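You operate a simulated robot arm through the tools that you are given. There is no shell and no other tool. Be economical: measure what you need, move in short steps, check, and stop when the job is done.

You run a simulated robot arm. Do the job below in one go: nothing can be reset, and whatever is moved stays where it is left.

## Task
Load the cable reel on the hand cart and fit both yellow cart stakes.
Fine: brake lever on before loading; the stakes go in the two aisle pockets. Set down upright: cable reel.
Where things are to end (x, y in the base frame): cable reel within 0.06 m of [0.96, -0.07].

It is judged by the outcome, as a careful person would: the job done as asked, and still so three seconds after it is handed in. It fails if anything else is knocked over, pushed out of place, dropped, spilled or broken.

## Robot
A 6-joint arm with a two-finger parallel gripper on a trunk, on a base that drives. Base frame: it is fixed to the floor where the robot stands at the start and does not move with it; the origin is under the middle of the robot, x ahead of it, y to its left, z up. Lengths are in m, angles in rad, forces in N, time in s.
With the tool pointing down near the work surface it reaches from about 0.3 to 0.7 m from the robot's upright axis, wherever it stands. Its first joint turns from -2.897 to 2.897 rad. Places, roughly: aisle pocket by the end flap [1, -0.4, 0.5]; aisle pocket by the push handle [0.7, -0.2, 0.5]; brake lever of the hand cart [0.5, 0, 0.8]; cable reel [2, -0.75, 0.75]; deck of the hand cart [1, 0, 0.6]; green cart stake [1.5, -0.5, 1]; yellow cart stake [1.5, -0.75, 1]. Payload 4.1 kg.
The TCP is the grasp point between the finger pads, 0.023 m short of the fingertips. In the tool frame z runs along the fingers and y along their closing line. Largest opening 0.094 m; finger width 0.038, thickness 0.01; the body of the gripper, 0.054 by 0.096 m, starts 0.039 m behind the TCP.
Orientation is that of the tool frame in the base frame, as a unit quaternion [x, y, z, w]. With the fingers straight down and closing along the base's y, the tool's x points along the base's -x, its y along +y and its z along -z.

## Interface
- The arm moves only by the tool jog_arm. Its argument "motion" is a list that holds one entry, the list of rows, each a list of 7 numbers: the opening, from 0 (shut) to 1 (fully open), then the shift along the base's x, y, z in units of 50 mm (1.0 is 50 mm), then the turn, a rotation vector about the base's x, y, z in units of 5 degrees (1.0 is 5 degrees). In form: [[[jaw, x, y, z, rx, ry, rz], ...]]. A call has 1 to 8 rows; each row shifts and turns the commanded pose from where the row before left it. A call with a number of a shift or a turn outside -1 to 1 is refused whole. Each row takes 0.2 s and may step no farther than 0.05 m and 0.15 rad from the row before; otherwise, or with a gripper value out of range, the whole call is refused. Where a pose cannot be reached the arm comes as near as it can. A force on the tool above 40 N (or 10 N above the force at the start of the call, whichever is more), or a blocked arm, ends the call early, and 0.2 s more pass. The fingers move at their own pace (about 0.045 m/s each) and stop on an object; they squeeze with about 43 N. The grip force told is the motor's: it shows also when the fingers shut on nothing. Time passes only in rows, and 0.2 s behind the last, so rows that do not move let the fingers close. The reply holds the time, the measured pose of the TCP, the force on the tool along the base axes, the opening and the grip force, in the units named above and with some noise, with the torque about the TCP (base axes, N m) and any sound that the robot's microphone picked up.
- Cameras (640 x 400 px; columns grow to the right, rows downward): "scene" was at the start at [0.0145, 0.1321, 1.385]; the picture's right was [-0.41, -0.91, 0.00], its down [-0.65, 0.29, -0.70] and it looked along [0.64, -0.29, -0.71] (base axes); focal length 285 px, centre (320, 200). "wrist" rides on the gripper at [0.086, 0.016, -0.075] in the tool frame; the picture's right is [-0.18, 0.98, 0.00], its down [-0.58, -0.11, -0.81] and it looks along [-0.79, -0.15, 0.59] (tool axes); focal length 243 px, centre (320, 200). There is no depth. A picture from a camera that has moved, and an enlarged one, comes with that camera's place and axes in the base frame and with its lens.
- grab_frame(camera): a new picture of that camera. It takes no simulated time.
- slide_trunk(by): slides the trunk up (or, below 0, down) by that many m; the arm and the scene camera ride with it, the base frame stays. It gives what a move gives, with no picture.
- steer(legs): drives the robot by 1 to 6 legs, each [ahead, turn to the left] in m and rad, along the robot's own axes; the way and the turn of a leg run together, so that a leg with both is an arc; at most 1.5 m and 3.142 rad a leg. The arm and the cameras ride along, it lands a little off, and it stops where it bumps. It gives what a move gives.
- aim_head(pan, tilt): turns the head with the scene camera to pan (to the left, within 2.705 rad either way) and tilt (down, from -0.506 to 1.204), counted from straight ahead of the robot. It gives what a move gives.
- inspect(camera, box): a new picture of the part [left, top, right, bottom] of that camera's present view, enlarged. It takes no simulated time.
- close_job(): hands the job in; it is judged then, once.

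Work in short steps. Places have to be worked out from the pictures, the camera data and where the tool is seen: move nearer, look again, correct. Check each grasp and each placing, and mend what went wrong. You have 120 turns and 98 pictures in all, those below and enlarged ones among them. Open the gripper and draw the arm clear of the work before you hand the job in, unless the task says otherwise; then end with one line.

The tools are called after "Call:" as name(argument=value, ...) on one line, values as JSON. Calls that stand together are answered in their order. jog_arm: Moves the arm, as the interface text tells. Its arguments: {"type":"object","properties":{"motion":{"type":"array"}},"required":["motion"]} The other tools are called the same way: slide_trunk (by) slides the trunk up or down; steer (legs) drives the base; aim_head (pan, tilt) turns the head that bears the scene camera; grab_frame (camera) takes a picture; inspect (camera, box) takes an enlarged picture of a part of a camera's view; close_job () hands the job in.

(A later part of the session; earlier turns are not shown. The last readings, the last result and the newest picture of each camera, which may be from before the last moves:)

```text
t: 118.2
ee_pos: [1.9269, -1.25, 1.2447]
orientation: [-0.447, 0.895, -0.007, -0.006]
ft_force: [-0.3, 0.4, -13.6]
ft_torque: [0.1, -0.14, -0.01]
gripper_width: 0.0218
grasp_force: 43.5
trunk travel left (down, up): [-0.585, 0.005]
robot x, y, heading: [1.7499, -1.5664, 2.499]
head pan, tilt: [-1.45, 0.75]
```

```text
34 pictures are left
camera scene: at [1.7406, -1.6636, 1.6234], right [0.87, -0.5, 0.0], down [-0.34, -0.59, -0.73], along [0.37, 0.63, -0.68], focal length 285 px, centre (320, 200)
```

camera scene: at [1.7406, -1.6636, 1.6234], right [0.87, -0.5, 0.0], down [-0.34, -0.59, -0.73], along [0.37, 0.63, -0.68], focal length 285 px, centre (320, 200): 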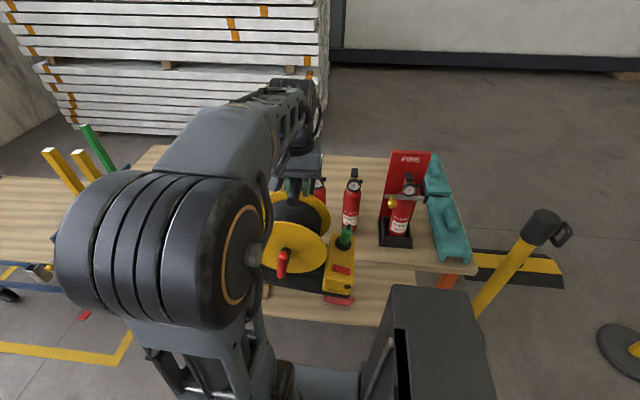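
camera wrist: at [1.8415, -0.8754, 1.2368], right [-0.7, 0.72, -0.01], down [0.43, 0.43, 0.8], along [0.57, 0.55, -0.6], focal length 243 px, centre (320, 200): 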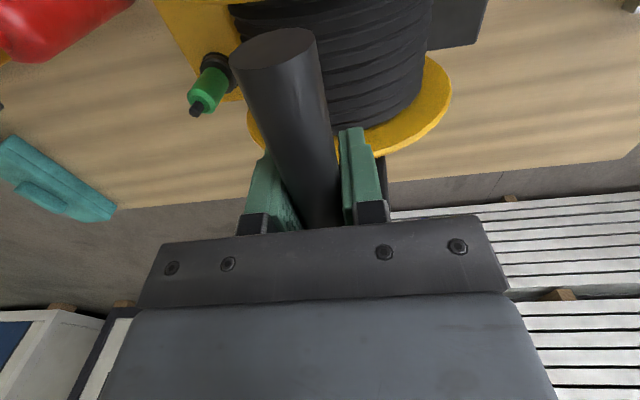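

I'm in the lane, at n≈0.20 and parallel to the cart. I drive forward past the rack, then shift in towards the cart.

Call:
steer(legs=[[1.0, 0], [0, -0.19], [0.54, 0], [0, 0.19]])

Call:
aim_head(pan=-1.3, tilt=0.85)

Call:
grab_frame(camera="scene")

```text
t: 127.6
ee_pos: [0.7647, -0.2376, 1.2459]
orientation: [-0.443, 0.897, -0.006, -0.006]
ft_force: [-0.2, 0.3, -13.8]
ft_torque: [0.15, -0.03, 0.02]
gripper_width: 0.0217
grasp_force: 42.9
trunk travel left (down, up): [-0.585, 0.005]
robot x, y, heading: [0.5847, -0.5494, 2.489]
head pan, tilt: [-1.45, 0.75]
```

```text
t: 128.3
ee_pos: [0.7651, -0.2376, 1.2445]
orientation: [-0.442, 0.897, -0.006, -0.006]
ft_force: [1.0, 0.8, -13.5]
ft_torque: [0.13, -0.02, 0.01]
gripper_width: 0.0216
grasp_force: 43.2
trunk travel left (down, up): [-0.585, 0.005]
robot x, y, heading: [0.5841, -0.5518, 2.489]
head pan, tilt: [-1.3, 0.85]
```

```text
33 pictures are left
camera scene: at [0.5628, -0.6475, 1.6154], right [0.93, -0.38, 0.0], down [-0.28, -0.7, -0.66], along [0.25, 0.61, -0.75], focal length 285 px, centre (320, 200)
```

scene: 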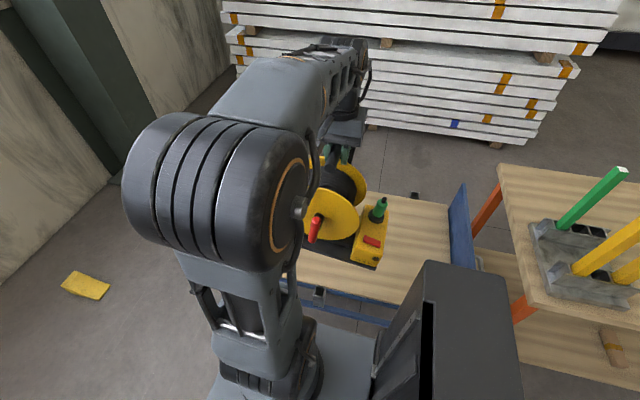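

The robot is at n≈0.09, u≈0.80, right across from the target. I extend the reel over the deck, aiming the TCP at [0.936, -0.077] because the base centre lies slightly beyond it. Then I lower with the trunk.

Call:
jog_arm(motion=[[[0, 0.3, 0.28, 0, 0, 0, 0], [0, 0.6, 0.57, 0, 0, 0, 0], [0, 0.65, 0.61, 0, 0, 0, 0], [0, 0.65, 0.61, 0, 0, 0, 0], [0, 0.6, 0.57, 0, 0, 0, 0], [0, 0.4, 0.38, 0, 0, 0, 0], [0, 0.2, 0.2, 0, 0, 0, 0], [0, 0, 0, 0, 0, 0, 0]]])

Call:
slide_trunk(by=-0.29)

Call:
grab_frame(camera="scene")

Call:
inspect(camera="scene", box=[300, 110, 460, 250])

```text
t: 130.1
ee_pos: [0.936, -0.0784, 1.2444]
orientation: [-0.442, 0.897, -0.007, -0.007]
ft_force: [0.3, 0.3, -12.7]
ft_torque: [0.12, -0.07, 0.0]
gripper_width: 0.0217
grasp_force: 43.2
trunk travel left (down, up): [-0.585, 0.005]
robot x, y, heading: [0.5908, -0.5474, 2.486]
head pan, tilt: [-1.3, 0.85]
```

```text
t: 133.0
ee_pos: [0.9349, -0.0785, 0.9552]
orientation: [-0.442, 0.897, -0.005, -0.006]
ft_force: [1.0, 0.1, -13.6]
ft_torque: [0.07, -0.07, 0.0]
gripper_width: 0.0215
grasp_force: 43.1
trunk travel left (down, up): [-0.295, 0.295]
robot x, y, heading: [0.5848, -0.5484, 2.488]
head pan, tilt: [-1.3, 0.85]
```

```text
32 pictures are left
camera scene: at [0.5631, -0.6473, 1.3254], right [0.93, -0.37, 0.0], down [-0.28, -0.7, -0.66], along [0.25, 0.61, -0.75], focal length 285 px, centre (320, 200)
```

scene: 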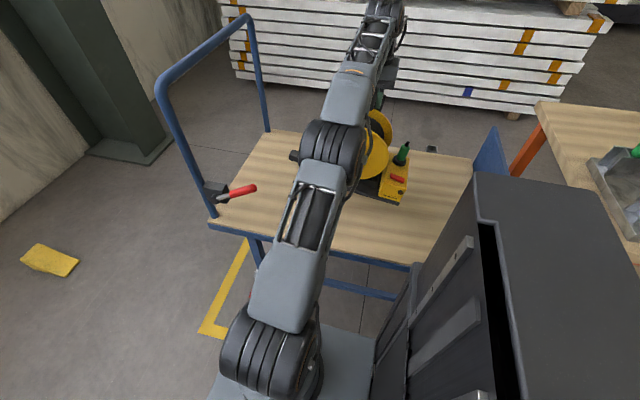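

```text
2.86 times, centred on (380, 180) of scene
camera zoom: at [0.5631, -0.6473, 1.3254], right [0.93, -0.37, 0.0], down [-0.28, -0.7, -0.66], along [0.25, 0.61, -0.75], focal length 814 px, centre (149, 257)
```

zoom: 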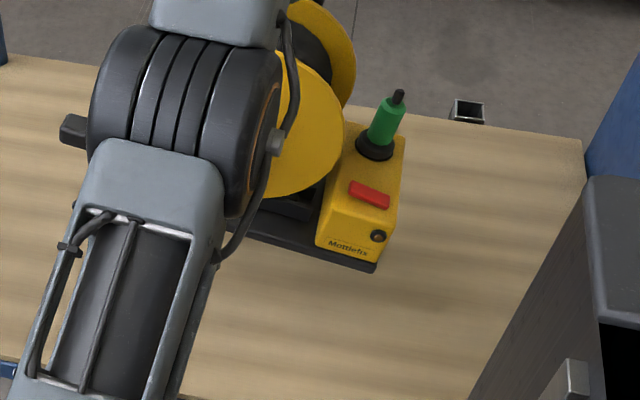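

The reel is still about 6–7 cm above the deck. I lower slowly and watch the weight come off.

Call:
jog_arm(motion=[[[0, 0, 0, -0.3, 0, 0, 0], [0, 0, 0, -0.3, 0, 0, 0], [0, 0, 0, -0.25, 0, 0, 0], [0, 0, 0, -0.15, 0, 0, 0], [0, 0, 0, -0.1, 0, 0, 0]]])

Call:
jog_arm(motion=[[[0, 0, 0, -0.08, 0, 0, 0], [0, 0, 0, -0.08, 0, 0, 0]]])

```text
t: 134.2
ee_pos: [0.9363, -0.0772, 0.8986]
orientation: [-0.442, 0.897, -0.006, -0.006]
ft_force: [1.0, -0.1, -14.0]
ft_torque: [0.1, -0.08, 0.03]
gripper_width: 0.0217
grasp_force: 43.1
trunk travel left (down, up): [-0.295, 0.295]
robot x, y, heading: [0.5878, -0.5512, 2.486]
head pan, tilt: [-1.3, 0.85]
```

```text
t: 134.8
ee_pos: [0.9362, -0.0779, 0.8916]
orientation: [-0.442, 0.897, -0.006, -0.006]
ft_force: [-0.1, 0.9, -13.6]
ft_torque: [0.12, -0.07, 0.0]
gripper_width: 0.0217
grasp_force: 43.0
trunk travel left (down, up): [-0.295, 0.295]
robot x, y, heading: [0.5842, -0.5489, 2.487]
head pan, tilt: [-1.3, 0.85]
```

Full weight is still carried, so I go on lowering in small steps.

Call:
jog_arm(motion=[[[0, 0, 0, -0.08, 0, 0, 0], [0, 0, 0, -0.08, 0, 0, 0]]])

Call:
jog_arm(motion=[[[0, 0, 0, -0.08, 0, 0, 0], [0, 0, 0, -0.08, 0, 0, 0]]])

Call:
jog_arm(motion=[[[0, 0, 0, -0.06, 0, 0, 0]]])

```text
t: 135.4
ee_pos: [0.9346, -0.0758, 0.8838]
orientation: [-0.442, 0.897, -0.006, -0.007]
ft_force: [-0.4, 0.2, -14.1]
ft_torque: [0.12, -0.05, -0.02]
gripper_width: 0.0213
grasp_force: 43.2
trunk travel left (down, up): [-0.295, 0.295]
robot x, y, heading: [0.5887, -0.5547, 2.486]
head pan, tilt: [-1.3, 0.85]
```

```text
t: 136.0
ee_pos: [0.9364, -0.0766, 0.8757]
orientation: [-0.443, 0.897, -0.006, -0.006]
ft_force: [0.3, 0.5, -13.3]
ft_torque: [0.12, -0.08, -0.01]
gripper_width: 0.0216
grasp_force: 43.1
trunk travel left (down, up): [-0.295, 0.295]
robot x, y, heading: [0.5834, -0.5527, 2.483]
head pan, tilt: [-1.3, 0.85]
```

```text
t: 136.4
ee_pos: [0.9355, -0.0772, 0.8728]
orientation: [-0.442, 0.897, -0.007, -0.006]
ft_force: [0.5, 0.3, -14.1]
ft_torque: [0.11, -0.07, 0.01]
gripper_width: 0.0216
grasp_force: 42.8
trunk travel left (down, up): [-0.295, 0.295]
robot x, y, heading: [0.5845, -0.5494, 2.489]
head pan, tilt: [-1.3, 0.85]
```

Call:
inspect(camera="scene", box=[300, 110, 460, 250])

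Call:
jog_arm(motion=[[[0, 0, 0, -0.08, 0, 0, 0], [0, 0, 0, -0.08, 0, 0, 0]]])

Call:
jog_arm(motion=[[[0, 0, 0, -0.08, 0, 0, 0], [0, 0, 0, -0.06, 0, 0, 0]]])

```text
2.86 times, centred on (380, 180) of scene
camera zoom: at [0.5631, -0.6473, 1.3254], right [0.93, -0.37, 0.0], down [-0.28, -0.7, -0.66], along [0.25, 0.61, -0.75], focal length 814 px, centre (149, 257)
```

zoom: 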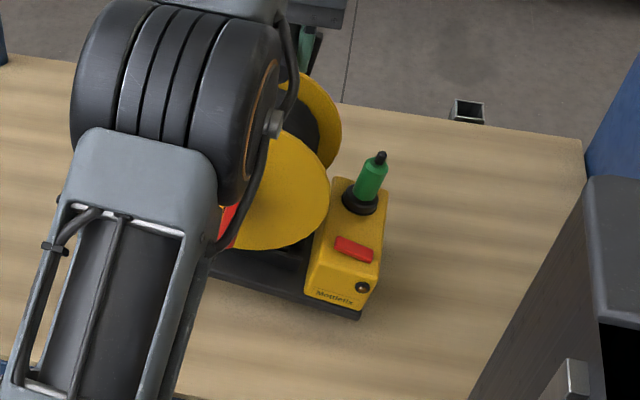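

```text
t: 137.0
ee_pos: [0.9362, -0.0783, 0.8638]
orientation: [-0.442, 0.897, -0.005, -0.007]
ft_force: [-0.5, -0.7, -13.6]
ft_torque: [0.1, -0.06, -0.05]
gripper_width: 0.0216
grasp_force: 43.0
trunk travel left (down, up): [-0.295, 0.295]
robot x, y, heading: [0.5862, -0.5523, 2.485]
head pan, tilt: [-1.3, 0.85]
```

```text
t: 137.6
ee_pos: [0.9361, -0.0771, 0.8573]
orientation: [-0.442, 0.897, -0.006, -0.006]
ft_force: [-0.5, 0.2, -13.9]
ft_torque: [0.1, -0.07, 0.01]
gripper_width: 0.0218
grasp_force: 42.8
trunk travel left (down, up): [-0.295, 0.295]
robot x, y, heading: [0.588, -0.5506, 2.487]
head pan, tilt: [-1.3, 0.85]
```

It's still hanging, so I continue in small steps.

Call:
jog_arm(motion=[[[0, 0, 0, -0.08, 0, 0, 0], [0, 0, 0, -0.06, 0, 0, 0]]])

Call:
jog_arm(motion=[[[0, 0, 0, -0.08, 0, 0, 0], [0, 0, 0, -0.06, 0, 0, 0]]])

Call:
inspect(camera="scene", box=[300, 130, 420, 250])

```text
t: 138.2
ee_pos: [0.9352, -0.0776, 0.85]
orientation: [-0.442, 0.897, -0.006, -0.005]
ft_force: [0.2, 0.2, -13.9]
ft_torque: [0.08, -0.08, 0.0]
gripper_width: 0.0215
grasp_force: 43.0
trunk travel left (down, up): [-0.295, 0.295]
robot x, y, heading: [0.5827, -0.5527, 2.485]
head pan, tilt: [-1.3, 0.85]
```

```text
t: 138.8
ee_pos: [0.9348, -0.0778, 0.8442]
orientation: [-0.443, 0.897, -0.005, -0.004]
ft_force: [-3.9, 2.9, -1.0]
ft_torque: [-0.97, 0.39, -0.41]
gripper_width: 0.0215
grasp_force: 42.3
trunk travel left (down, up): [-0.295, 0.295]
robot x, y, heading: [0.5851, -0.5505, 2.487]
head pan, tilt: [-1.3, 0.85]
```

```text
3.33 times, centred on (360, 190) of scene
camera zoom: at [0.5622, -0.6476, 1.3256], right [0.93, -0.37, 0.0], down [-0.28, -0.7, -0.66], along [0.25, 0.61, -0.75], focal length 950 px, centre (187, 233)
```

zoom: 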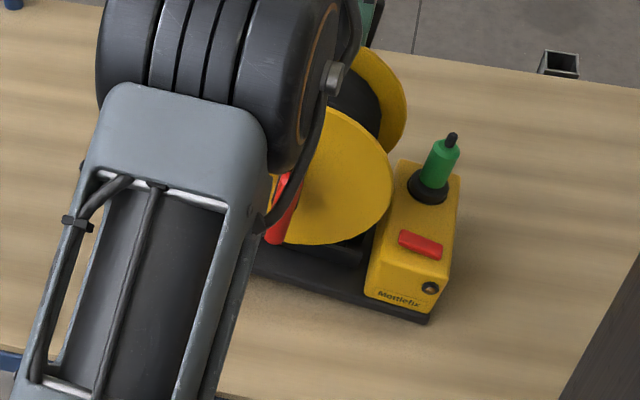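

The weight just came off at z≈0.844, so the reel is touching. I lower a few mm more so that it settles flat before release.

Call:
jog_arm(motion=[[[0, 0, 0, -0.04, 0, 0, 0], [0, 0, 0, -0.04, 0, 0, 0], [0, 0, 0, 0, 0, 0, 0]]])

Call:
grab_frame(camera="wrist")

```text
t: 139.6
ee_pos: [0.9349, -0.0788, 0.8398]
orientation: [-0.442, 0.897, -0.006, -0.004]
ft_force: [-3.8, 2.7, -4.0]
ft_torque: [0.17, -0.39, 0.06]
gripper_width: 0.0216
grasp_force: 43.3
trunk travel left (down, up): [-0.295, 0.295]
robot x, y, heading: [0.5872, -0.5491, 2.488]
head pan, tilt: [-1.3, 0.85]
```

```text
28 pictures are left
camera wrist: at [0.8695, -0.1364, 0.9159], right [-0.67, 0.74, -0.01], down [0.44, 0.41, 0.8], along [0.6, 0.53, -0.6], focal length 243 px, centre (320, 200)
```

wrist: 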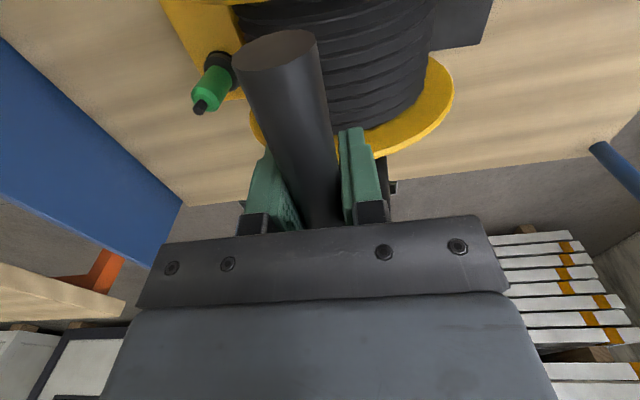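

A little weight is still carried, so I lower 5 mm more.

Call:
jog_arm(motion=[[[0, 0, 0, -0.05, 0, 0, 0], [0, 0, 0, -0.05, 0, 0, 0], [0, 0, 0, 0, 0, 0, 0]]])

Call:
inspect(camera="scene", box=[300, 130, 420, 250])

```text
t: 140.4
ee_pos: [0.9368, -0.078, 0.8328]
orientation: [-0.442, 0.897, -0.006, -0.006]
ft_force: [-0.5, 0.7, -12.6]
ft_torque: [0.19, -0.23, 0.05]
gripper_width: 0.0217
grasp_force: 43.1
trunk travel left (down, up): [-0.295, 0.295]
robot x, y, heading: [0.5866, -0.5529, 2.484]
head pan, tilt: [-1.3, 0.85]
```

```text
3.33 times, centred on (360, 190) of scene
camera zoom: at [0.5631, -0.6474, 1.3253], right [0.93, -0.38, 0.0], down [-0.28, -0.7, -0.66], along [0.25, 0.61, -0.75], focal length 950 px, centre (187, 233)
```

zoom: 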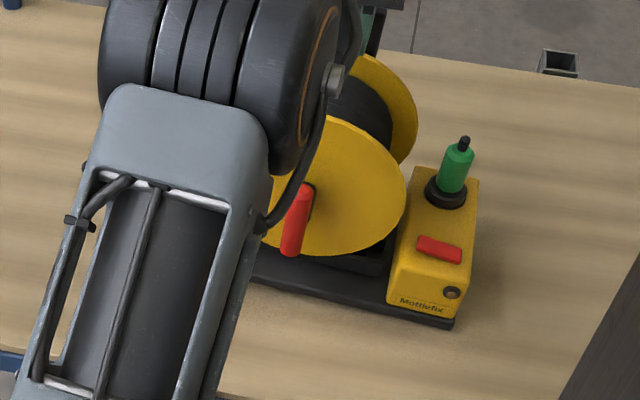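

The reel is rotating to level: its left end had hung lower and touched first. I keep lowering slowly.

Call:
jog_arm(motion=[[[0, 0, 0, -0.05, 0, 0, 0], [0, 0, 0, -0.05, 0, 0, 0], [0, 0, 0, 0, 0, 0, 0]]])

Call:
jog_arm(motion=[[[0, 0, 0, -0.05, 0, 0, 0], [0, 0, 0, 0, 0, 0, 0]]])

Call:
inspect(camera="scene", box=[300, 130, 420, 250])

```text
t: 141.2
ee_pos: [0.935, -0.0772, 0.8294]
orientation: [-0.443, 0.897, -0.005, -0.005]
ft_force: [-2.5, 1.8, -7.4]
ft_torque: [0.36, -0.4, 0.11]
gripper_width: 0.0216
grasp_force: 43.2
trunk travel left (down, up): [-0.295, 0.295]
robot x, y, heading: [0.5839, -0.549, 2.489]
head pan, tilt: [-1.3, 0.85]
```

```text
t: 141.8
ee_pos: [0.9351, -0.076, 0.8275]
orientation: [-0.443, 0.897, -0.006, -0.005]
ft_force: [-1.3, 1.8, -7.9]
ft_torque: [0.32, -0.38, 0.16]
gripper_width: 0.0216
grasp_force: 42.5
trunk travel left (down, up): [-0.295, 0.295]
robot x, y, heading: [0.5887, -0.55, 2.488]
head pan, tilt: [-1.3, 0.85]
```

```text
3.33 times, centred on (360, 190) of scene
camera zoom: at [0.5625, -0.6477, 1.3253], right [0.93, -0.37, 0.0], down [-0.28, -0.7, -0.66], along [0.25, 0.61, -0.75], focal length 950 px, centre (187, 233)
```

zoom: 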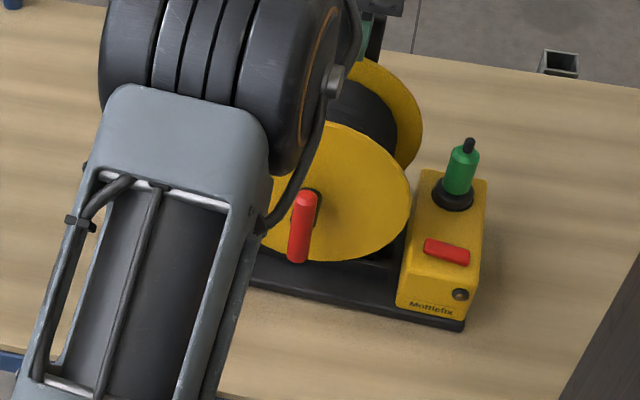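

Call:
jog_arm(motion=[[[0, 0, 0, -0.06, 0, 0, 0], [0, 0, 0, -0.06, 0, 0, 0], [0, 0, 0, 0, 0, 0, 0]]])

Call:
jog_arm(motion=[[[0, 0, 0, -0.06, 0, 0, 0], [0, 0, 0, -0.06, 0, 0, 0], [0, 0, 0, 0, 0, 0, 0]]])

Call:
inspect(camera="scene", box=[300, 130, 420, 250])

```text
t: 142.6
ee_pos: [0.9352, -0.0778, 0.8252]
orientation: [-0.442, 0.897, -0.005, -0.003]
ft_force: [1.4, 7.1, 20.8]
ft_torque: [-0.97, 0.75, -0.14]
gripper_width: 0.0215
grasp_force: 42.8
trunk travel left (down, up): [-0.295, 0.295]
robot x, y, heading: [0.5855, -0.5512, 2.483]
head pan, tilt: [-1.3, 0.85]
```

```text
t: 143.1
ee_pos: [0.9351, -0.0787, 0.8247]
orientation: [-0.443, 0.896, -0.004, 0.001]
ft_force: [-6.1, -6.1, 10.8]
ft_torque: [-0.42, 0.3, -0.11]
gripper_width: 0.0214
grasp_force: 43.4
trunk travel left (down, up): [-0.295, 0.295]
robot x, y, heading: [0.5836, -0.5499, 2.486]
head pan, tilt: [-1.3, 0.85]
stopped in row 2: the force on the tool passed its limit at 54 N (the readings are from after the stop); the commanded pose is now the measured one
```

```text
3.33 times, centred on (360, 190) of scene
camera zoom: at [0.5612, -0.6497, 1.3248], right [0.93, -0.37, 0.0], down [-0.28, -0.7, -0.66], along [0.25, 0.61, -0.75], focal length 950 px, centre (187, 233)
```

zoom: 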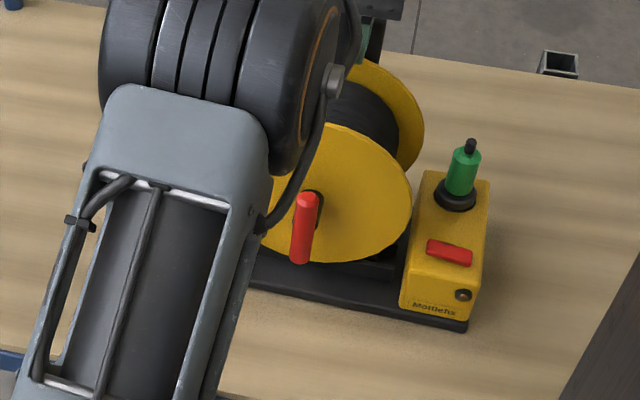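

It's now flat on the deck at TCP z≈0.825. Redoing the geometry with the bench at z≈0.81 puts the base centre almost under the TCP, so the reel is about 3.5 cm off target. I lift 1 cm, shift by [+0.025, +0.015] and set it down again.

Call:
jog_arm(motion=[[[0, 0, 0, 0.15, 0, 0, 0], [0, 0, 0, 0.15, 0, 0, 0], [0, 0.25, 0.16, 0, 0, 0, 0], [0, 0.25, 0.16, 0, 0, 0, 0], [0, 0, 0, -0.08, 0, 0, 0], [0, 0, 0, -0.08, 0, 0, 0]]])

Call:
jog_arm(motion=[[[0, 0, 0, -0.06, 0, 0, 0], [0, 0, 0, -0.06, 0, 0, 0], [0, 0, 0, 0, 0, 0, 0]]])

Call:
inspect(camera="scene", box=[300, 130, 420, 250])

```text
t: 144.5
ee_pos: [0.9609, -0.0602, 0.8291]
orientation: [-0.443, 0.897, -0.004, 0.0]
ft_force: [-1.1, 1.3, -8.0]
ft_torque: [0.43, -0.53, 0.17]
gripper_width: 0.0217
grasp_force: 43.5
trunk travel left (down, up): [-0.295, 0.295]
robot x, y, heading: [0.5828, -0.5494, 2.488]
head pan, tilt: [-1.3, 0.85]
```

```text
t: 145.3
ee_pos: [0.9608, -0.0596, 0.825]
orientation: [-0.442, 0.897, -0.004, 0.0]
ft_force: [0.1, 2.5, 10.9]
ft_torque: [-1.14, 0.87, 0.13]
gripper_width: 0.0218
grasp_force: 43.3
trunk travel left (down, up): [-0.295, 0.295]
robot x, y, heading: [0.5866, -0.5491, 2.495]
head pan, tilt: [-1.3, 0.85]
```

```text
3.33 times, centred on (360, 190) of scene
camera zoom: at [0.562, -0.6485, 1.3255], right [0.93, -0.37, 0.0], down [-0.28, -0.7, -0.66], along [0.25, 0.61, -0.75], focal length 950 px, centre (187, 233)
```

zoom: 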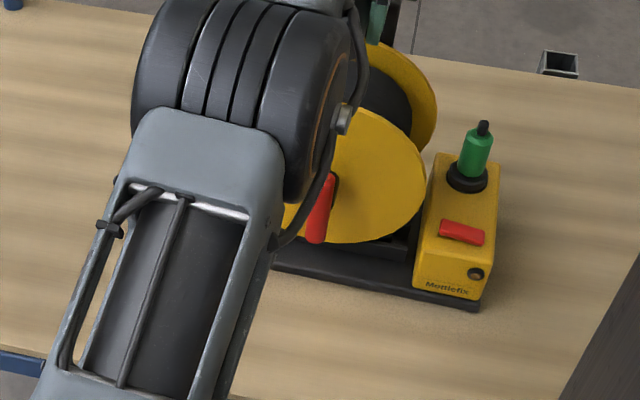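

The reel is flat on the deck near the target. I open and rise straight up.

Call:
jog_arm(motion=[[[0.4, 0, 0, 0, 0, 0, 0], [0.8, 0, 0, 0, 0, 0, 0], [0.8, 0, 0, 0.2, 0, 0, 0], [0.8, 0, 0, 0.6, 0, 0, 0], [0.8, 0, 0, 1, 0, 0, 0], [0.8, 0, 0, 1, 0, 0, 0], [0.8, 0, 0, 1, 0, 0, 0]]])

Call:
jog_arm(motion=[[[0.8, -0.55, -0.75, 0.2, 0, 0, 0], [0.8, -0.55, -0.75, 0.2, 0, 0, 0], [0.8, -0.55, -0.75, 0.2, 0, 0, 0], [0.8, -0.55, -0.75, 0, 0, 0, 0], [0.8, -0.55, -0.75, 0, 0, 0, 0]]])

Call:
grab_frame(camera="scene")

```text
t: 146.9
ee_pos: [0.9367, -0.0889, 0.9831]
orientation: [-0.442, 0.897, -0.004, -0.001]
ft_force: [0.1, 0.8, -0.1]
ft_torque: [-0.05, 0.05, 0.02]
gripper_width: 0.0755
grasp_force: 0.1
out of reach, approached as far as the arm can: row 5, 6, 7
trunk travel left (down, up): [-0.295, 0.295]
robot x, y, heading: [0.5859, -0.5489, 2.488]
head pan, tilt: [-1.3, 0.85]
```

```text
t: 148.1
ee_pos: [0.8274, -0.2469, 1.0118]
orientation: [-0.443, 0.897, -0.003, 0.0]
ft_force: [-0.1, -0.1, 0.0]
ft_torque: [-0.05, 0.04, -0.03]
gripper_width: 0.0752
grasp_force: 0.0
out of reach, approached as far as the arm can: row 1, 2
trunk travel left (down, up): [-0.295, 0.295]
robot x, y, heading: [0.5873, -0.5522, 2.489]
head pan, tilt: [-1.3, 0.85]
```

```text
23 pictures are left
camera scene: at [0.5626, -0.6479, 1.3253], right [0.93, -0.37, 0.0], down [-0.28, -0.7, -0.66], along [0.25, 0.61, -0.75], focal length 285 px, centre (320, 200)
```

scene: 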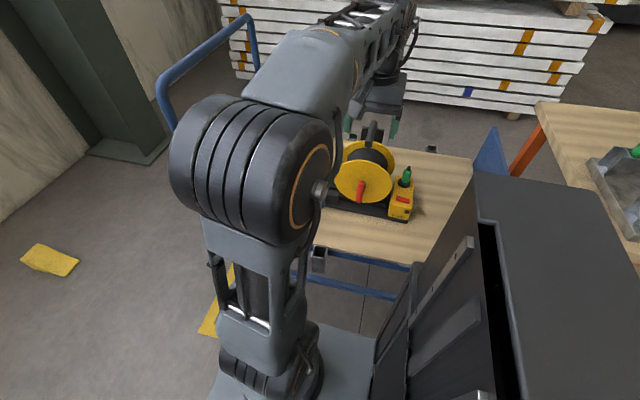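

The reel stands upright on the deck. For the stakes I triangulate the yellow tops at A [1.376, -0.570, 1.128] and B [1.457, -0.626, 1.128]. I raise the trunk well above them and back up to the rack.

Call:
slide_trunk(by=0.26)

Call:
steer(legs=[[-0.7, 0]])

Call:
grab_frame(camera="wrist")

```text
t: 150.8
ee_pos: [0.8274, -0.2481, 1.2728]
orientation: [-0.442, 0.897, -0.004, 0.0]
ft_force: [0.0, -1.0, 0.0]
ft_torque: [0.02, 0.02, 0.01]
gripper_width: 0.075
grasp_force: 0.1
trunk travel left (down, up): [-0.555, 0.035]
robot x, y, heading: [0.589, -0.5534, 2.486]
head pan, tilt: [-1.3, 0.85]
```

```text
t: 154.6
ee_pos: [1.3753, -0.6649, 1.2729]
orientation: [-0.445, 0.895, -0.004, -0.001]
ft_force: [-0.3, -0.7, -0.5]
ft_torque: [0.01, -0.01, 0.02]
gripper_width: 0.0752
grasp_force: 0.0
trunk travel left (down, up): [-0.555, 0.035]
robot x, y, heading: [1.1361, -0.9697, 2.493]
head pan, tilt: [-1.3, 0.85]
```

```text
22 pictures are left
camera wrist: at [1.3101, -0.7241, 1.3465], right [-0.67, 0.74, -0.01], down [0.44, 0.4, 0.81], along [0.6, 0.54, -0.59], focal length 243 px, centre (320, 200)
```

wrist: 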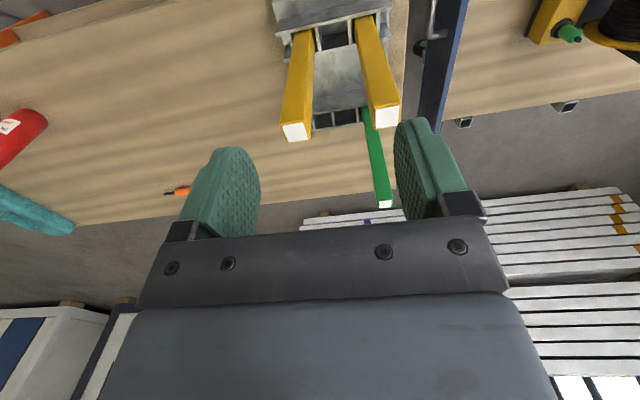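

The wrist view confirms A at [1.376, -0.572] and B at [1.456, -0.629]. I take A: move over it, descend to grip near the top, and close.

Call:
jog_arm(motion=[[[0.8, 0, 0.93, 0, 0, 0, 0], [0.8, 0.02, 0.93, 0, 0, 0, 0], [0.8, 0, 0, -0.9, 0, 0, 0], [0.8, 0, 0, -0.9, 0, 0, 0], [0.8, 0, 0, -0.9, 0, 0, 0], [0.8, 0, 0, -0.85, 0, 0, 0]]])

Call:
grab_frame(camera="wrist")

```text
t: 156.0
ee_pos: [1.3738, -0.5703, 1.0922]
orientation: [-0.446, 0.895, -0.004, -0.001]
ft_force: [0.1, 0.6, 0.1]
ft_torque: [-0.04, -0.01, 0.02]
gripper_width: 0.0748
grasp_force: 0.0
trunk travel left (down, up): [-0.555, 0.035]
robot x, y, heading: [1.1349, -0.9672, 2.495]
head pan, tilt: [-1.3, 0.85]
```

```text
21 pictures are left
camera wrist: at [1.3094, -0.6297, 1.1678], right [-0.67, 0.74, -0.01], down [0.43, 0.4, 0.81], along [0.6, 0.54, -0.59], focal length 243 px, centre (320, 200)
```

wrist: 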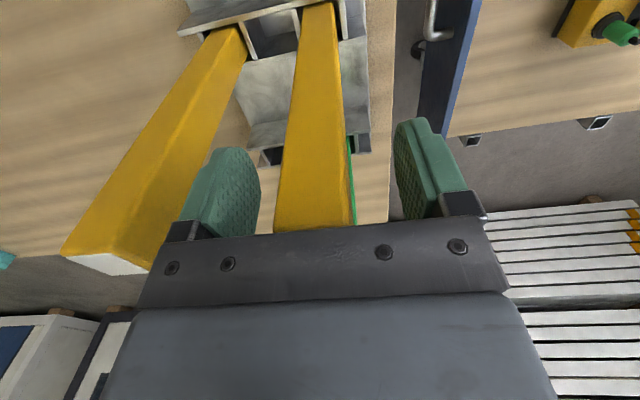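

A is between the fingers. I close and lift slowly.

Call:
jog_arm(motion=[[[0.5, 0, 0, 0, 0, 0, 0], [0.2, 0, 0, 0, 0, 0, 0], [0, 0, 0, 0, 0, 0, 0], [0, 0, 0, 0, 0, 0, 0], [0, 0, 0, 0.2, 0, 0, 0], [0, 0, 0, 0.4, 0, 0, 0], [0, 0, 0, 0.6, 0, 0, 0]]])

Call:
jog_arm(motion=[[[0, 0, 0, 0.6, 0, 0, 0], [0, 0, 0, 0.6, 0, 0, 0], [0, 0, 0, 0.4, 0, 0, 0]]])

Call:
grab_frame(camera="scene")

```text
t: 157.6
ee_pos: [1.3776, -0.5711, 1.1533]
orientation: [-0.446, 0.895, -0.004, 0.001]
ft_force: [0.1, 0.1, -2.2]
ft_torque: [0.0, 0.03, 0.03]
gripper_width: 0.0297
grasp_force: 42.8
trunk travel left (down, up): [-0.555, 0.035]
robot x, y, heading: [1.1332, -0.9678, 2.499]
head pan, tilt: [-1.3, 0.85]
```

```text
t: 158.4
ee_pos: [1.3764, -0.5722, 1.2325]
orientation: [-0.445, 0.895, -0.004, 0.0]
ft_force: [0.7, 0.1, -2.6]
ft_torque: [-0.01, -0.01, -0.02]
gripper_width: 0.0296
grasp_force: 42.8
trunk travel left (down, up): [-0.555, 0.035]
robot x, y, heading: [1.1338, -0.9717, 2.493]
head pan, tilt: [-1.3, 0.85]
```

```text
20 pictures are left
camera scene: at [1.1126, -1.0667, 1.5853], right [0.93, -0.37, 0.0], down [-0.28, -0.7, -0.66], along [0.24, 0.61, -0.75], focal length 285 px, centre (320, 200)
```

scene: 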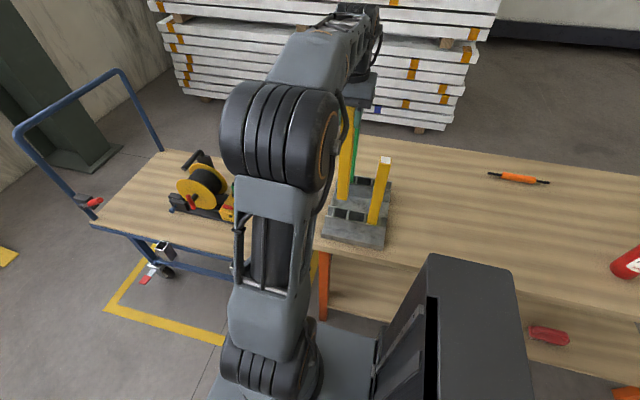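

Stake A is held (30 mm, 2.5 N) and lifted clear of the rack. I drive forward to between the pockets.

Call:
steer(legs=[[0.54, 0]])

Call:
aim_head(pan=-1.0, tilt=1.0)

Call:
grab_frame(camera="scene")

Call:
grab_frame(camera="wrist")

```text
t: 161.5
ee_pos: [0.9548, -0.2517, 1.2329]
orientation: [-0.442, 0.897, -0.004, 0.0]
ft_force: [0.4, 0.4, -2.2]
ft_torque: [-0.04, -0.03, 0.0]
gripper_width: 0.0299
grasp_force: 42.6
trunk travel left (down, up): [-0.555, 0.035]
robot x, y, heading: [0.7135, -0.6487, 2.492]
head pan, tilt: [-1.3, 0.85]
```

```text
t: 162.3
ee_pos: [0.9558, -0.2524, 1.2317]
orientation: [-0.442, 0.897, -0.004, 0.0]
ft_force: [-0.4, -0.4, -2.0]
ft_torque: [0.0, 0.01, -0.02]
gripper_width: 0.0298
grasp_force: 42.6
trunk travel left (down, up): [-0.555, 0.035]
robot x, y, heading: [0.7084, -0.648, 2.494]
head pan, tilt: [-1.0, 1.0]
```

```text
19 pictures are left
camera scene: at [0.6654, -0.7475, 1.5743], right [1.0, -0.08, 0.0], down [-0.07, -0.84, -0.54], along [0.04, 0.54, -0.84], focal length 285 px, centre (320, 200)
```

scene: 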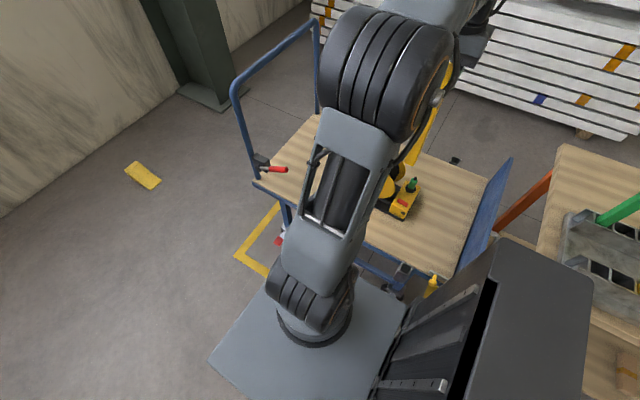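

```text
18 pictures are left
camera wrist: at [0.8891, -0.3109, 1.3078], right [-0.67, 0.74, -0.01], down [0.44, 0.4, 0.8], along [0.6, 0.53, -0.59], focal length 243 px, centre (320, 200)
```

wrist: 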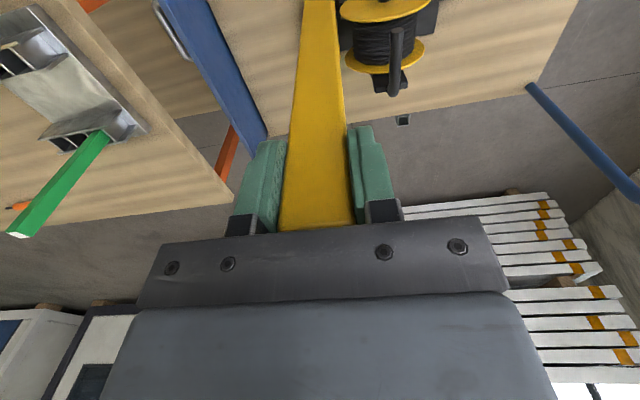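

I zoom on the far pocket, just visible beside the forearm.

Call:
inspect(camera="scene", box=[350, 235, 450, 300])

```text
6.15 times, centred on (400, 268) of scene
camera zoom: at [0.6654, -0.7475, 1.5743], right [1.0, -0.08, 0.0], down [-0.07, -0.84, -0.54], along [0.04, 0.54, -0.84], focal length 1753 px, centre (-172, -215)
```

zoom: 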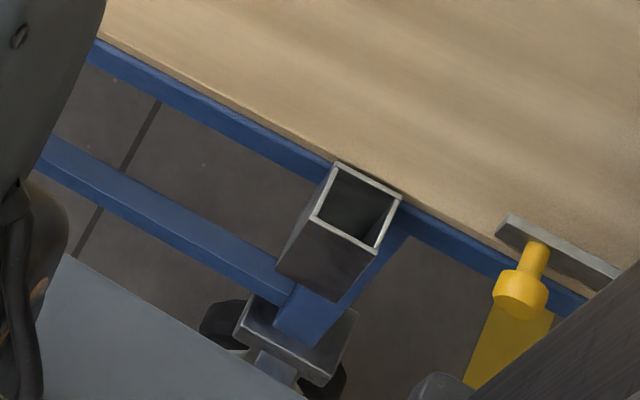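

The far pocket centre is at [1.001, -0.418], with a roughly 37 mm opening for the 30 mm stake. I move the stake above it and lower with the trunk to a few cm above the pocket.

Call:
jog_arm(motion=[[[0, 0.22, -0.83, 0, 0, 0, 0], [0, 0.22, -0.83, 0, 0, 0, 0], [0, 0.22, -0.83, 0, 0, 0, 0], [0, 0.22, -0.82, 0, 0, 0, 0]]])

Call:
slide_trunk(by=-0.33)

Call:
grab_frame(camera="scene")

```text
t: 163.3
ee_pos: [0.9968, -0.4183, 1.2328]
orientation: [-0.443, 0.897, -0.003, -0.001]
ft_force: [0.9, -0.2, -2.1]
ft_torque: [0.03, 0.05, 0.0]
gripper_width: 0.0297
grasp_force: 43.0
trunk travel left (down, up): [-0.555, 0.035]
robot x, y, heading: [0.7126, -0.6498, 2.487]
head pan, tilt: [-1.0, 1.0]
```

```text
t: 166.5
ee_pos: [0.9981, -0.4173, 0.9025]
orientation: [-0.442, 0.897, -0.004, 0.0]
ft_force: [0.4, 0.6, -2.1]
ft_torque: [-0.01, 0.03, 0.05]
gripper_width: 0.0297
grasp_force: 42.9
trunk travel left (down, up): [-0.225, 0.365]
robot x, y, heading: [0.7119, -0.6445, 2.489]
head pan, tilt: [-1.0, 1.0]
```

```text
16 pictures are left
camera scene: at [0.6653, -0.7477, 1.2443], right [1.0, -0.08, 0.0], down [-0.07, -0.84, -0.54], along [0.04, 0.54, -0.84], focal length 285 px, centre (320, 200)
```

scene: 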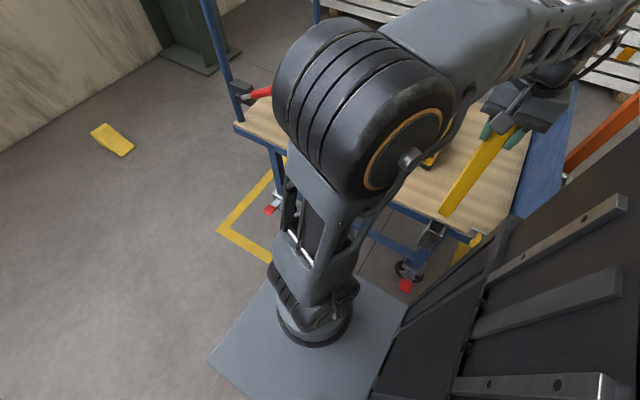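

Call:
inspect(camera="scene", box=[400, 190, 480, 250])

```text
6.67 times, centred on (440, 220) of scene
camera zoom: at [0.6653, -0.7477, 1.2443], right [1.0, -0.08, 0.0], down [-0.07, -0.84, -0.54], along [0.04, 0.54, -0.84], focal length 1899 px, centre (-480, 67)
```

zoom: 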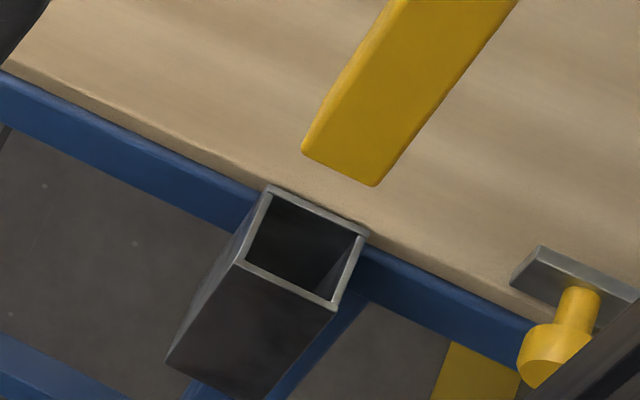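

The stake bottom is at z≈0.643, so it extends 0.26 m below the TCP. I lower another 6 cm and compare it with the pocket opening directly.

Call:
jog_arm(motion=[[[0, 0.08, -0.01, -0.4, 0, 0, 0], [0, 0, 0, -0.4, 0, 0, 0], [0, 0, 0, -0.4, 0, 0, 0], [0, 0, 0, 0, 0, 0, 0]]])

Call:
inspect(camera="scene", box=[400, 190, 480, 250])

```text
t: 167.5
ee_pos: [1.0023, -0.4173, 0.843]
orientation: [-0.442, 0.897, -0.004, 0.0]
ft_force: [-0.6, 0.7, -2.2]
ft_torque: [0.0, 0.0, 0.02]
gripper_width: 0.0302
grasp_force: 43.3
trunk travel left (down, up): [-0.225, 0.365]
robot x, y, heading: [0.7125, -0.6496, 2.486]
head pan, tilt: [-1.0, 1.0]
```

```text
6.67 times, centred on (440, 220) of scene
camera zoom: at [0.6653, -0.7477, 1.2442], right [1.0, -0.08, 0.0], down [-0.07, -0.84, -0.54], along [0.04, 0.54, -0.84], focal length 1899 px, centre (-480, 67)
```

zoom: 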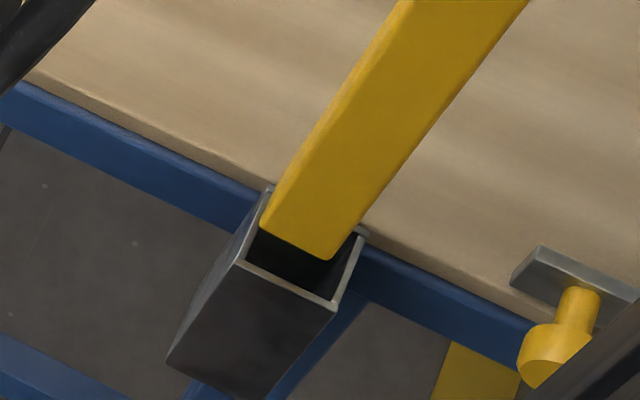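

At the rim height (about 0.56) I need roughly +6 mm in x and -2 mm in y. I apply that, lower 1.5 cm and look again.

Call:
jog_arm(motion=[[[0, 0.11, -0.02, 0, 0, 0, 0], [0, 0, 0, -0.15, 0, 0, 0], [0, 0, 0, -0.15, 0, 0, 0], [0, 0, 0, 0, 0, 0, 0]]])

Call:
inspect(camera="scene", box=[400, 190, 480, 250])

```text
t: 168.5
ee_pos: [1.0063, -0.4197, 0.8322]
orientation: [-0.442, 0.897, -0.004, 0.003]
ft_force: [-3.4, -2.7, 34.9]
ft_torque: [0.15, 0.87, 0.04]
gripper_width: 0.0299
grasp_force: 43.2
trunk travel left (down, up): [-0.225, 0.365]
robot x, y, heading: [0.7109, -0.6466, 2.49]
head pan, tilt: [-1.0, 1.0]
```

```text
6.67 times, centred on (440, 220) of scene
camera zoom: at [0.6636, -0.7491, 1.2446], right [1.0, -0.08, 0.0], down [-0.07, -0.84, -0.54], along [0.05, 0.54, -0.84], focal length 1899 px, centre (-480, 67)
```

zoom: 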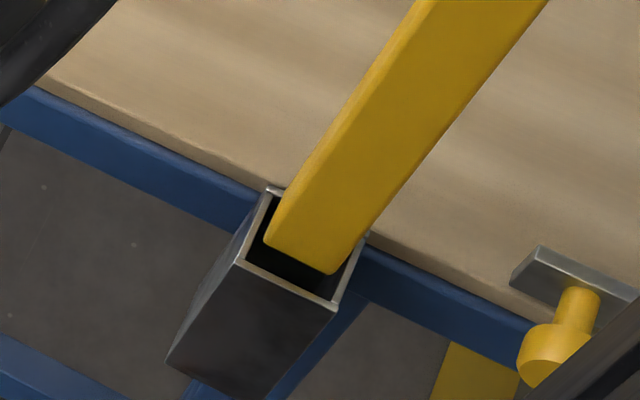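

The stake touched the rim, so the rim is at about 0.572. The picture shows u centred but the stake about 1 cm too far inboard. I raise slightly, shift 9.5 mm towards the aisle and lower.

Call:
jog_arm(motion=[[[0, 0, 0, 0.2, 0, 0, 0], [0, -0.115, -0.15, 0, 0, 0, 0], [0, 0, 0, -0.15, 0, 0, 0], [0, 0, 0, -0.15, 0, 0, 0], [0, 0, 0, -0.15, 0, 0, 0], [0, 0, 0, -0.1, 0, 0, 0]]])

Call:
inspect(camera="scene", box=[400, 190, 480, 250])

```text
t: 169.7
ee_pos: [1.0014, -0.426, 0.825]
orientation: [-0.442, 0.897, -0.002, 0.006]
ft_force: [-5.3, -2.8, 20.7]
ft_torque: [-0.64, 1.76, 0.01]
gripper_width: 0.0297
grasp_force: 43.4
trunk travel left (down, up): [-0.225, 0.365]
robot x, y, heading: [0.7147, -0.6465, 2.485]
head pan, tilt: [-1.0, 1.0]
stopped in row 5: the force on the tool passed its limit at 58 N (the readings are from after the stop); the commanded pose is now the measured one
```

```text
6.67 times, centred on (440, 220) of scene
camera zoom: at [0.6639, -0.7486, 1.2439], right [1.0, -0.08, 0.0], down [-0.07, -0.84, -0.54], along [0.05, 0.54, -0.84], focal length 1899 px, centre (-480, 67)
```

zoom: 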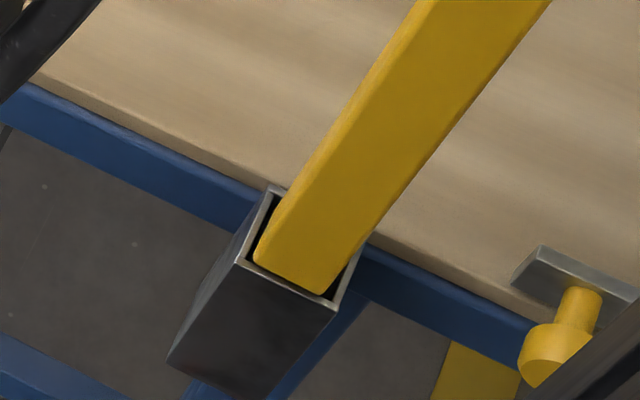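

The torque shows that the contact is on the handle-side edge of the stake's foot. I raise slightly, shift 3.5 mm along the cart towards the flap, and try again.

Call:
jog_arm(motion=[[[0, 0, 0, 0.2, 0, 0, 0], [0, 0.056, -0.042, 0, 0, 0, 0], [0, 0, 0, -0.12, 0, 0, 0], [0, 0, 0, -0.12, 0, 0, 0], [0, 0, 0, -0.12, 0, 0, 0], [0, 0, 0, -0.12, 0, 0, 0]]])

```text
t: 170.8
ee_pos: [1.0039, -0.4268, 0.8251]
orientation: [-0.442, 0.897, -0.002, 0.01]
ft_force: [-5.4, -1.7, 19.9]
ft_torque: [-0.7, 1.62, 0.03]
gripper_width: 0.0301
grasp_force: 43.0
trunk travel left (down, up): [-0.225, 0.365]
robot x, y, heading: [0.7157, -0.6487, 2.491]
head pan, tilt: [-1.0, 1.0]
stopped in row 5: the force on the tool passed its limit at 49 N (the readings are from after the stop); the commanded pose is now the measured one
```

The foot contacts bracket the opening: the foot centre should be at about u 1.063, n -0.2675. I raise, straighten the slightly tilted tool, and go to TCP [1.011, -0.424].

Call:
jog_arm(motion=[[[0, 0, 0, 0.2, -0.06, 0.226, 0], [0, 0.14, 0.056, 0, 0, 0, 0], [0, 0, 0, 0, 0, 0, 0]]])

Call:
jog_arm(motion=[[[0, 0, 0, -0.12, 0, 0, 0], [0, 0, 0, -0.12, 0, 0, 0], [0, 0, 0, -0.12, 0, 0, 0], [0, 0, 0, -0.12, 0, 0, 0]]])

Call:
inspect(camera="scene", box=[400, 190, 480, 250])

```text
t: 171.6
ee_pos: [1.0121, -0.4239, 0.8326]
orientation: [-0.443, 0.897, 0.0, -0.001]
ft_force: [-0.2, -0.2, -2.6]
ft_torque: [0.02, 0.03, 0.02]
gripper_width: 0.0299
grasp_force: 43.0
trunk travel left (down, up): [-0.225, 0.365]
robot x, y, heading: [0.7134, -0.6496, 2.483]
head pan, tilt: [-1.0, 1.0]
```

```text
t: 172.3
ee_pos: [1.0118, -0.4241, 0.8239]
orientation: [-0.443, 0.896, 0.001, 0.004]
ft_force: [-5.0, -2.2, 18.4]
ft_torque: [-0.5, 0.75, 0.01]
gripper_width: 0.0298
grasp_force: 43.3
trunk travel left (down, up): [-0.225, 0.365]
robot x, y, heading: [0.7118, -0.6455, 2.483]
head pan, tilt: [-1.0, 1.0]
stopped in row 3: the force on the tool passed its limit at 48 N (the readings are from after the stop); the commanded pose is now the measured one
```

```text
6.67 times, centred on (440, 220) of scene
camera zoom: at [0.664, -0.7485, 1.2443], right [1.0, -0.08, 0.0], down [-0.07, -0.84, -0.54], along [0.05, 0.54, -0.84], focal length 1899 px, centre (-480, 67)
```

zoom: 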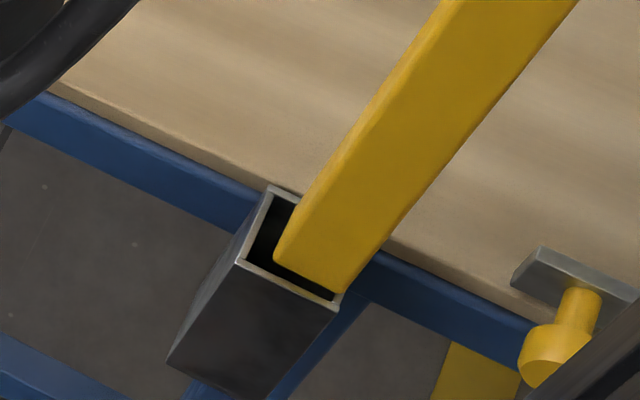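

This time the foot sits too far towards the flap. The arm flexes under load, so I'll align by picture with the foot just above the rim. I raise about 6 mm, untilt, shift as computed, and look.

Call:
jog_arm(motion=[[[0, 0, 0, 0.13, -0.06, 0.072, 0], [0, -0.102, 0.06, 0, 0, 0, 0], [0, 0, 0, 0, 0, 0, 0]]])

Call:
inspect(camera="scene", box=[410, 205, 460, 245])

```text
t: 173.1
ee_pos: [1.0076, -0.4204, 0.8299]
orientation: [-0.443, 0.897, -0.001, -0.002]
ft_force: [0.6, -0.4, -2.2]
ft_torque: [-0.01, 0.01, 0.0]
gripper_width: 0.0299
grasp_force: 43.0
trunk travel left (down, up): [-0.225, 0.365]
robot x, y, heading: [0.7122, -0.6443, 2.488]
head pan, tilt: [-1.0, 1.0]
```

```text
10.00 times, centred on (435, 225) of scene
camera zoom: at [0.6652, -0.7477, 1.2442], right [1.0, -0.08, 0.0], down [-0.07, -0.84, -0.54], along [0.04, 0.54, -0.84], focal length 2848 px, centre (-830, -50)
```

zoom: 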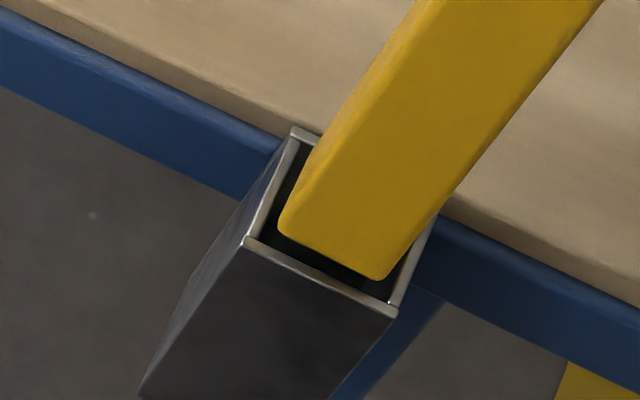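

The picture shows good centring along the cart and a need for about 1.7 mm inboard. I apply that and lower in fine steps.

Call:
jog_arm(motion=[[[0, 0.025, 0.028, 0, 0, 0, 0], [0, 0, 0, -0.06, 0, 0, 0], [0, 0, 0, -0.06, 0, 0, 0], [0, 0, 0, -0.06, 0, 0, 0]]])

```text
t: 174.1
ee_pos: [1.0088, -0.4181, 0.8208]
orientation: [-0.441, 0.898, -0.001, -0.002]
ft_force: [0.9, 0.7, -1.7]
ft_torque: [0.0, 0.02, -0.01]
gripper_width: 0.0297
grasp_force: 42.9
trunk travel left (down, up): [-0.225, 0.365]
robot x, y, heading: [0.7152, -0.6462, 2.49]
head pan, tilt: [-1.0, 1.0]
```

It went below the earlier contact height with no force, so it is entering. I continue down.

Call:
jog_arm(motion=[[[0, 0, 0, -0.1, 0, 0, 0], [0, 0, 0, -0.2, 0, 0, 0], [0, 0, 0, -0.2, 0, 0, 0], [0, 0, 0, -0.2, 0, 0, 0]]])

Call:
jog_arm(motion=[[[0, 0, 0, -0.2, 0, 0, 0], [0, 0, 0, -0.2, 0, 0, 0], [0, 0, 0, -0.2, 0, 0, 0], [0, 0, 0, -0.2, 0, 0, 0]]])

```text
t: 175.1
ee_pos: [1.0093, -0.4186, 0.7845]
orientation: [-0.442, 0.897, -0.001, -0.002]
ft_force: [-0.6, -0.2, -2.6]
ft_torque: [0.02, 0.0, 0.03]
gripper_width: 0.03
grasp_force: 42.8
trunk travel left (down, up): [-0.225, 0.365]
robot x, y, heading: [0.714, -0.652, 2.492]
head pan, tilt: [-1.0, 1.0]
```

```text
t: 176.1
ee_pos: [1.0092, -0.4199, 0.7447]
orientation: [-0.443, 0.897, -0.001, -0.002]
ft_force: [-0.1, 0.6, -2.3]
ft_torque: [-0.02, -0.02, -0.01]
gripper_width: 0.0297
grasp_force: 43.2
trunk travel left (down, up): [-0.225, 0.365]
robot x, y, heading: [0.7132, -0.6462, 2.493]
head pan, tilt: [-1.0, 1.0]
```

It slides freely, now 8 cm deep. I continue until it seats.

Call:
jog_arm(motion=[[[0, 0, 0, -0.15, 0, 0, 0], [0, 0, 0, -0.15, 0, 0, 0], [0, 0, 0, -0.15, 0, 0, 0], [0, 0, 0, -0.15, 0, 0, 0]]])

Call:
inspect(camera="scene", box=[400, 170, 500, 260])

```text
t: 176.9
ee_pos: [1.0092, -0.4181, 0.7306]
orientation: [-0.443, 0.896, 0.0, 0.002]
ft_force: [-7.6, -3.8, 25.1]
ft_torque: [-0.84, 1.69, 0.06]
gripper_width: 0.03
grasp_force: 43.3
trunk travel left (down, up): [-0.225, 0.365]
robot x, y, heading: [0.7148, -0.6471, 2.489]
head pan, tilt: [-1.0, 1.0]
stopped in row 3: the force on the tool passed its limit at 51 N (the readings are from after the stop); the commanded pose is now the measured one
```

```text
4.44 times, centred on (450, 215) of scene
camera zoom: at [0.6637, -0.7489, 1.2444], right [1.0, -0.08, 0.0], down [-0.07, -0.84, -0.54], along [0.05, 0.54, -0.84], focal length 1266 px, centre (-258, 133)
```

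zoom: 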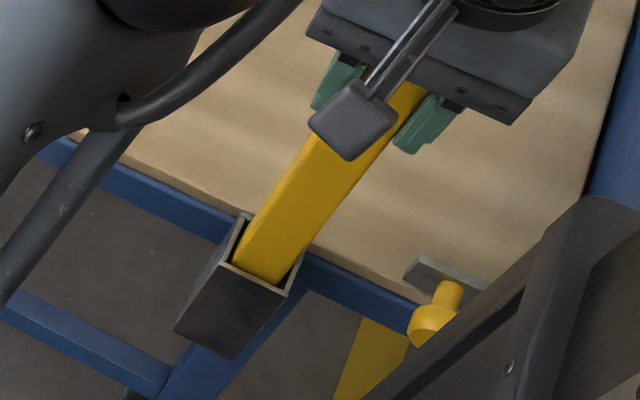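

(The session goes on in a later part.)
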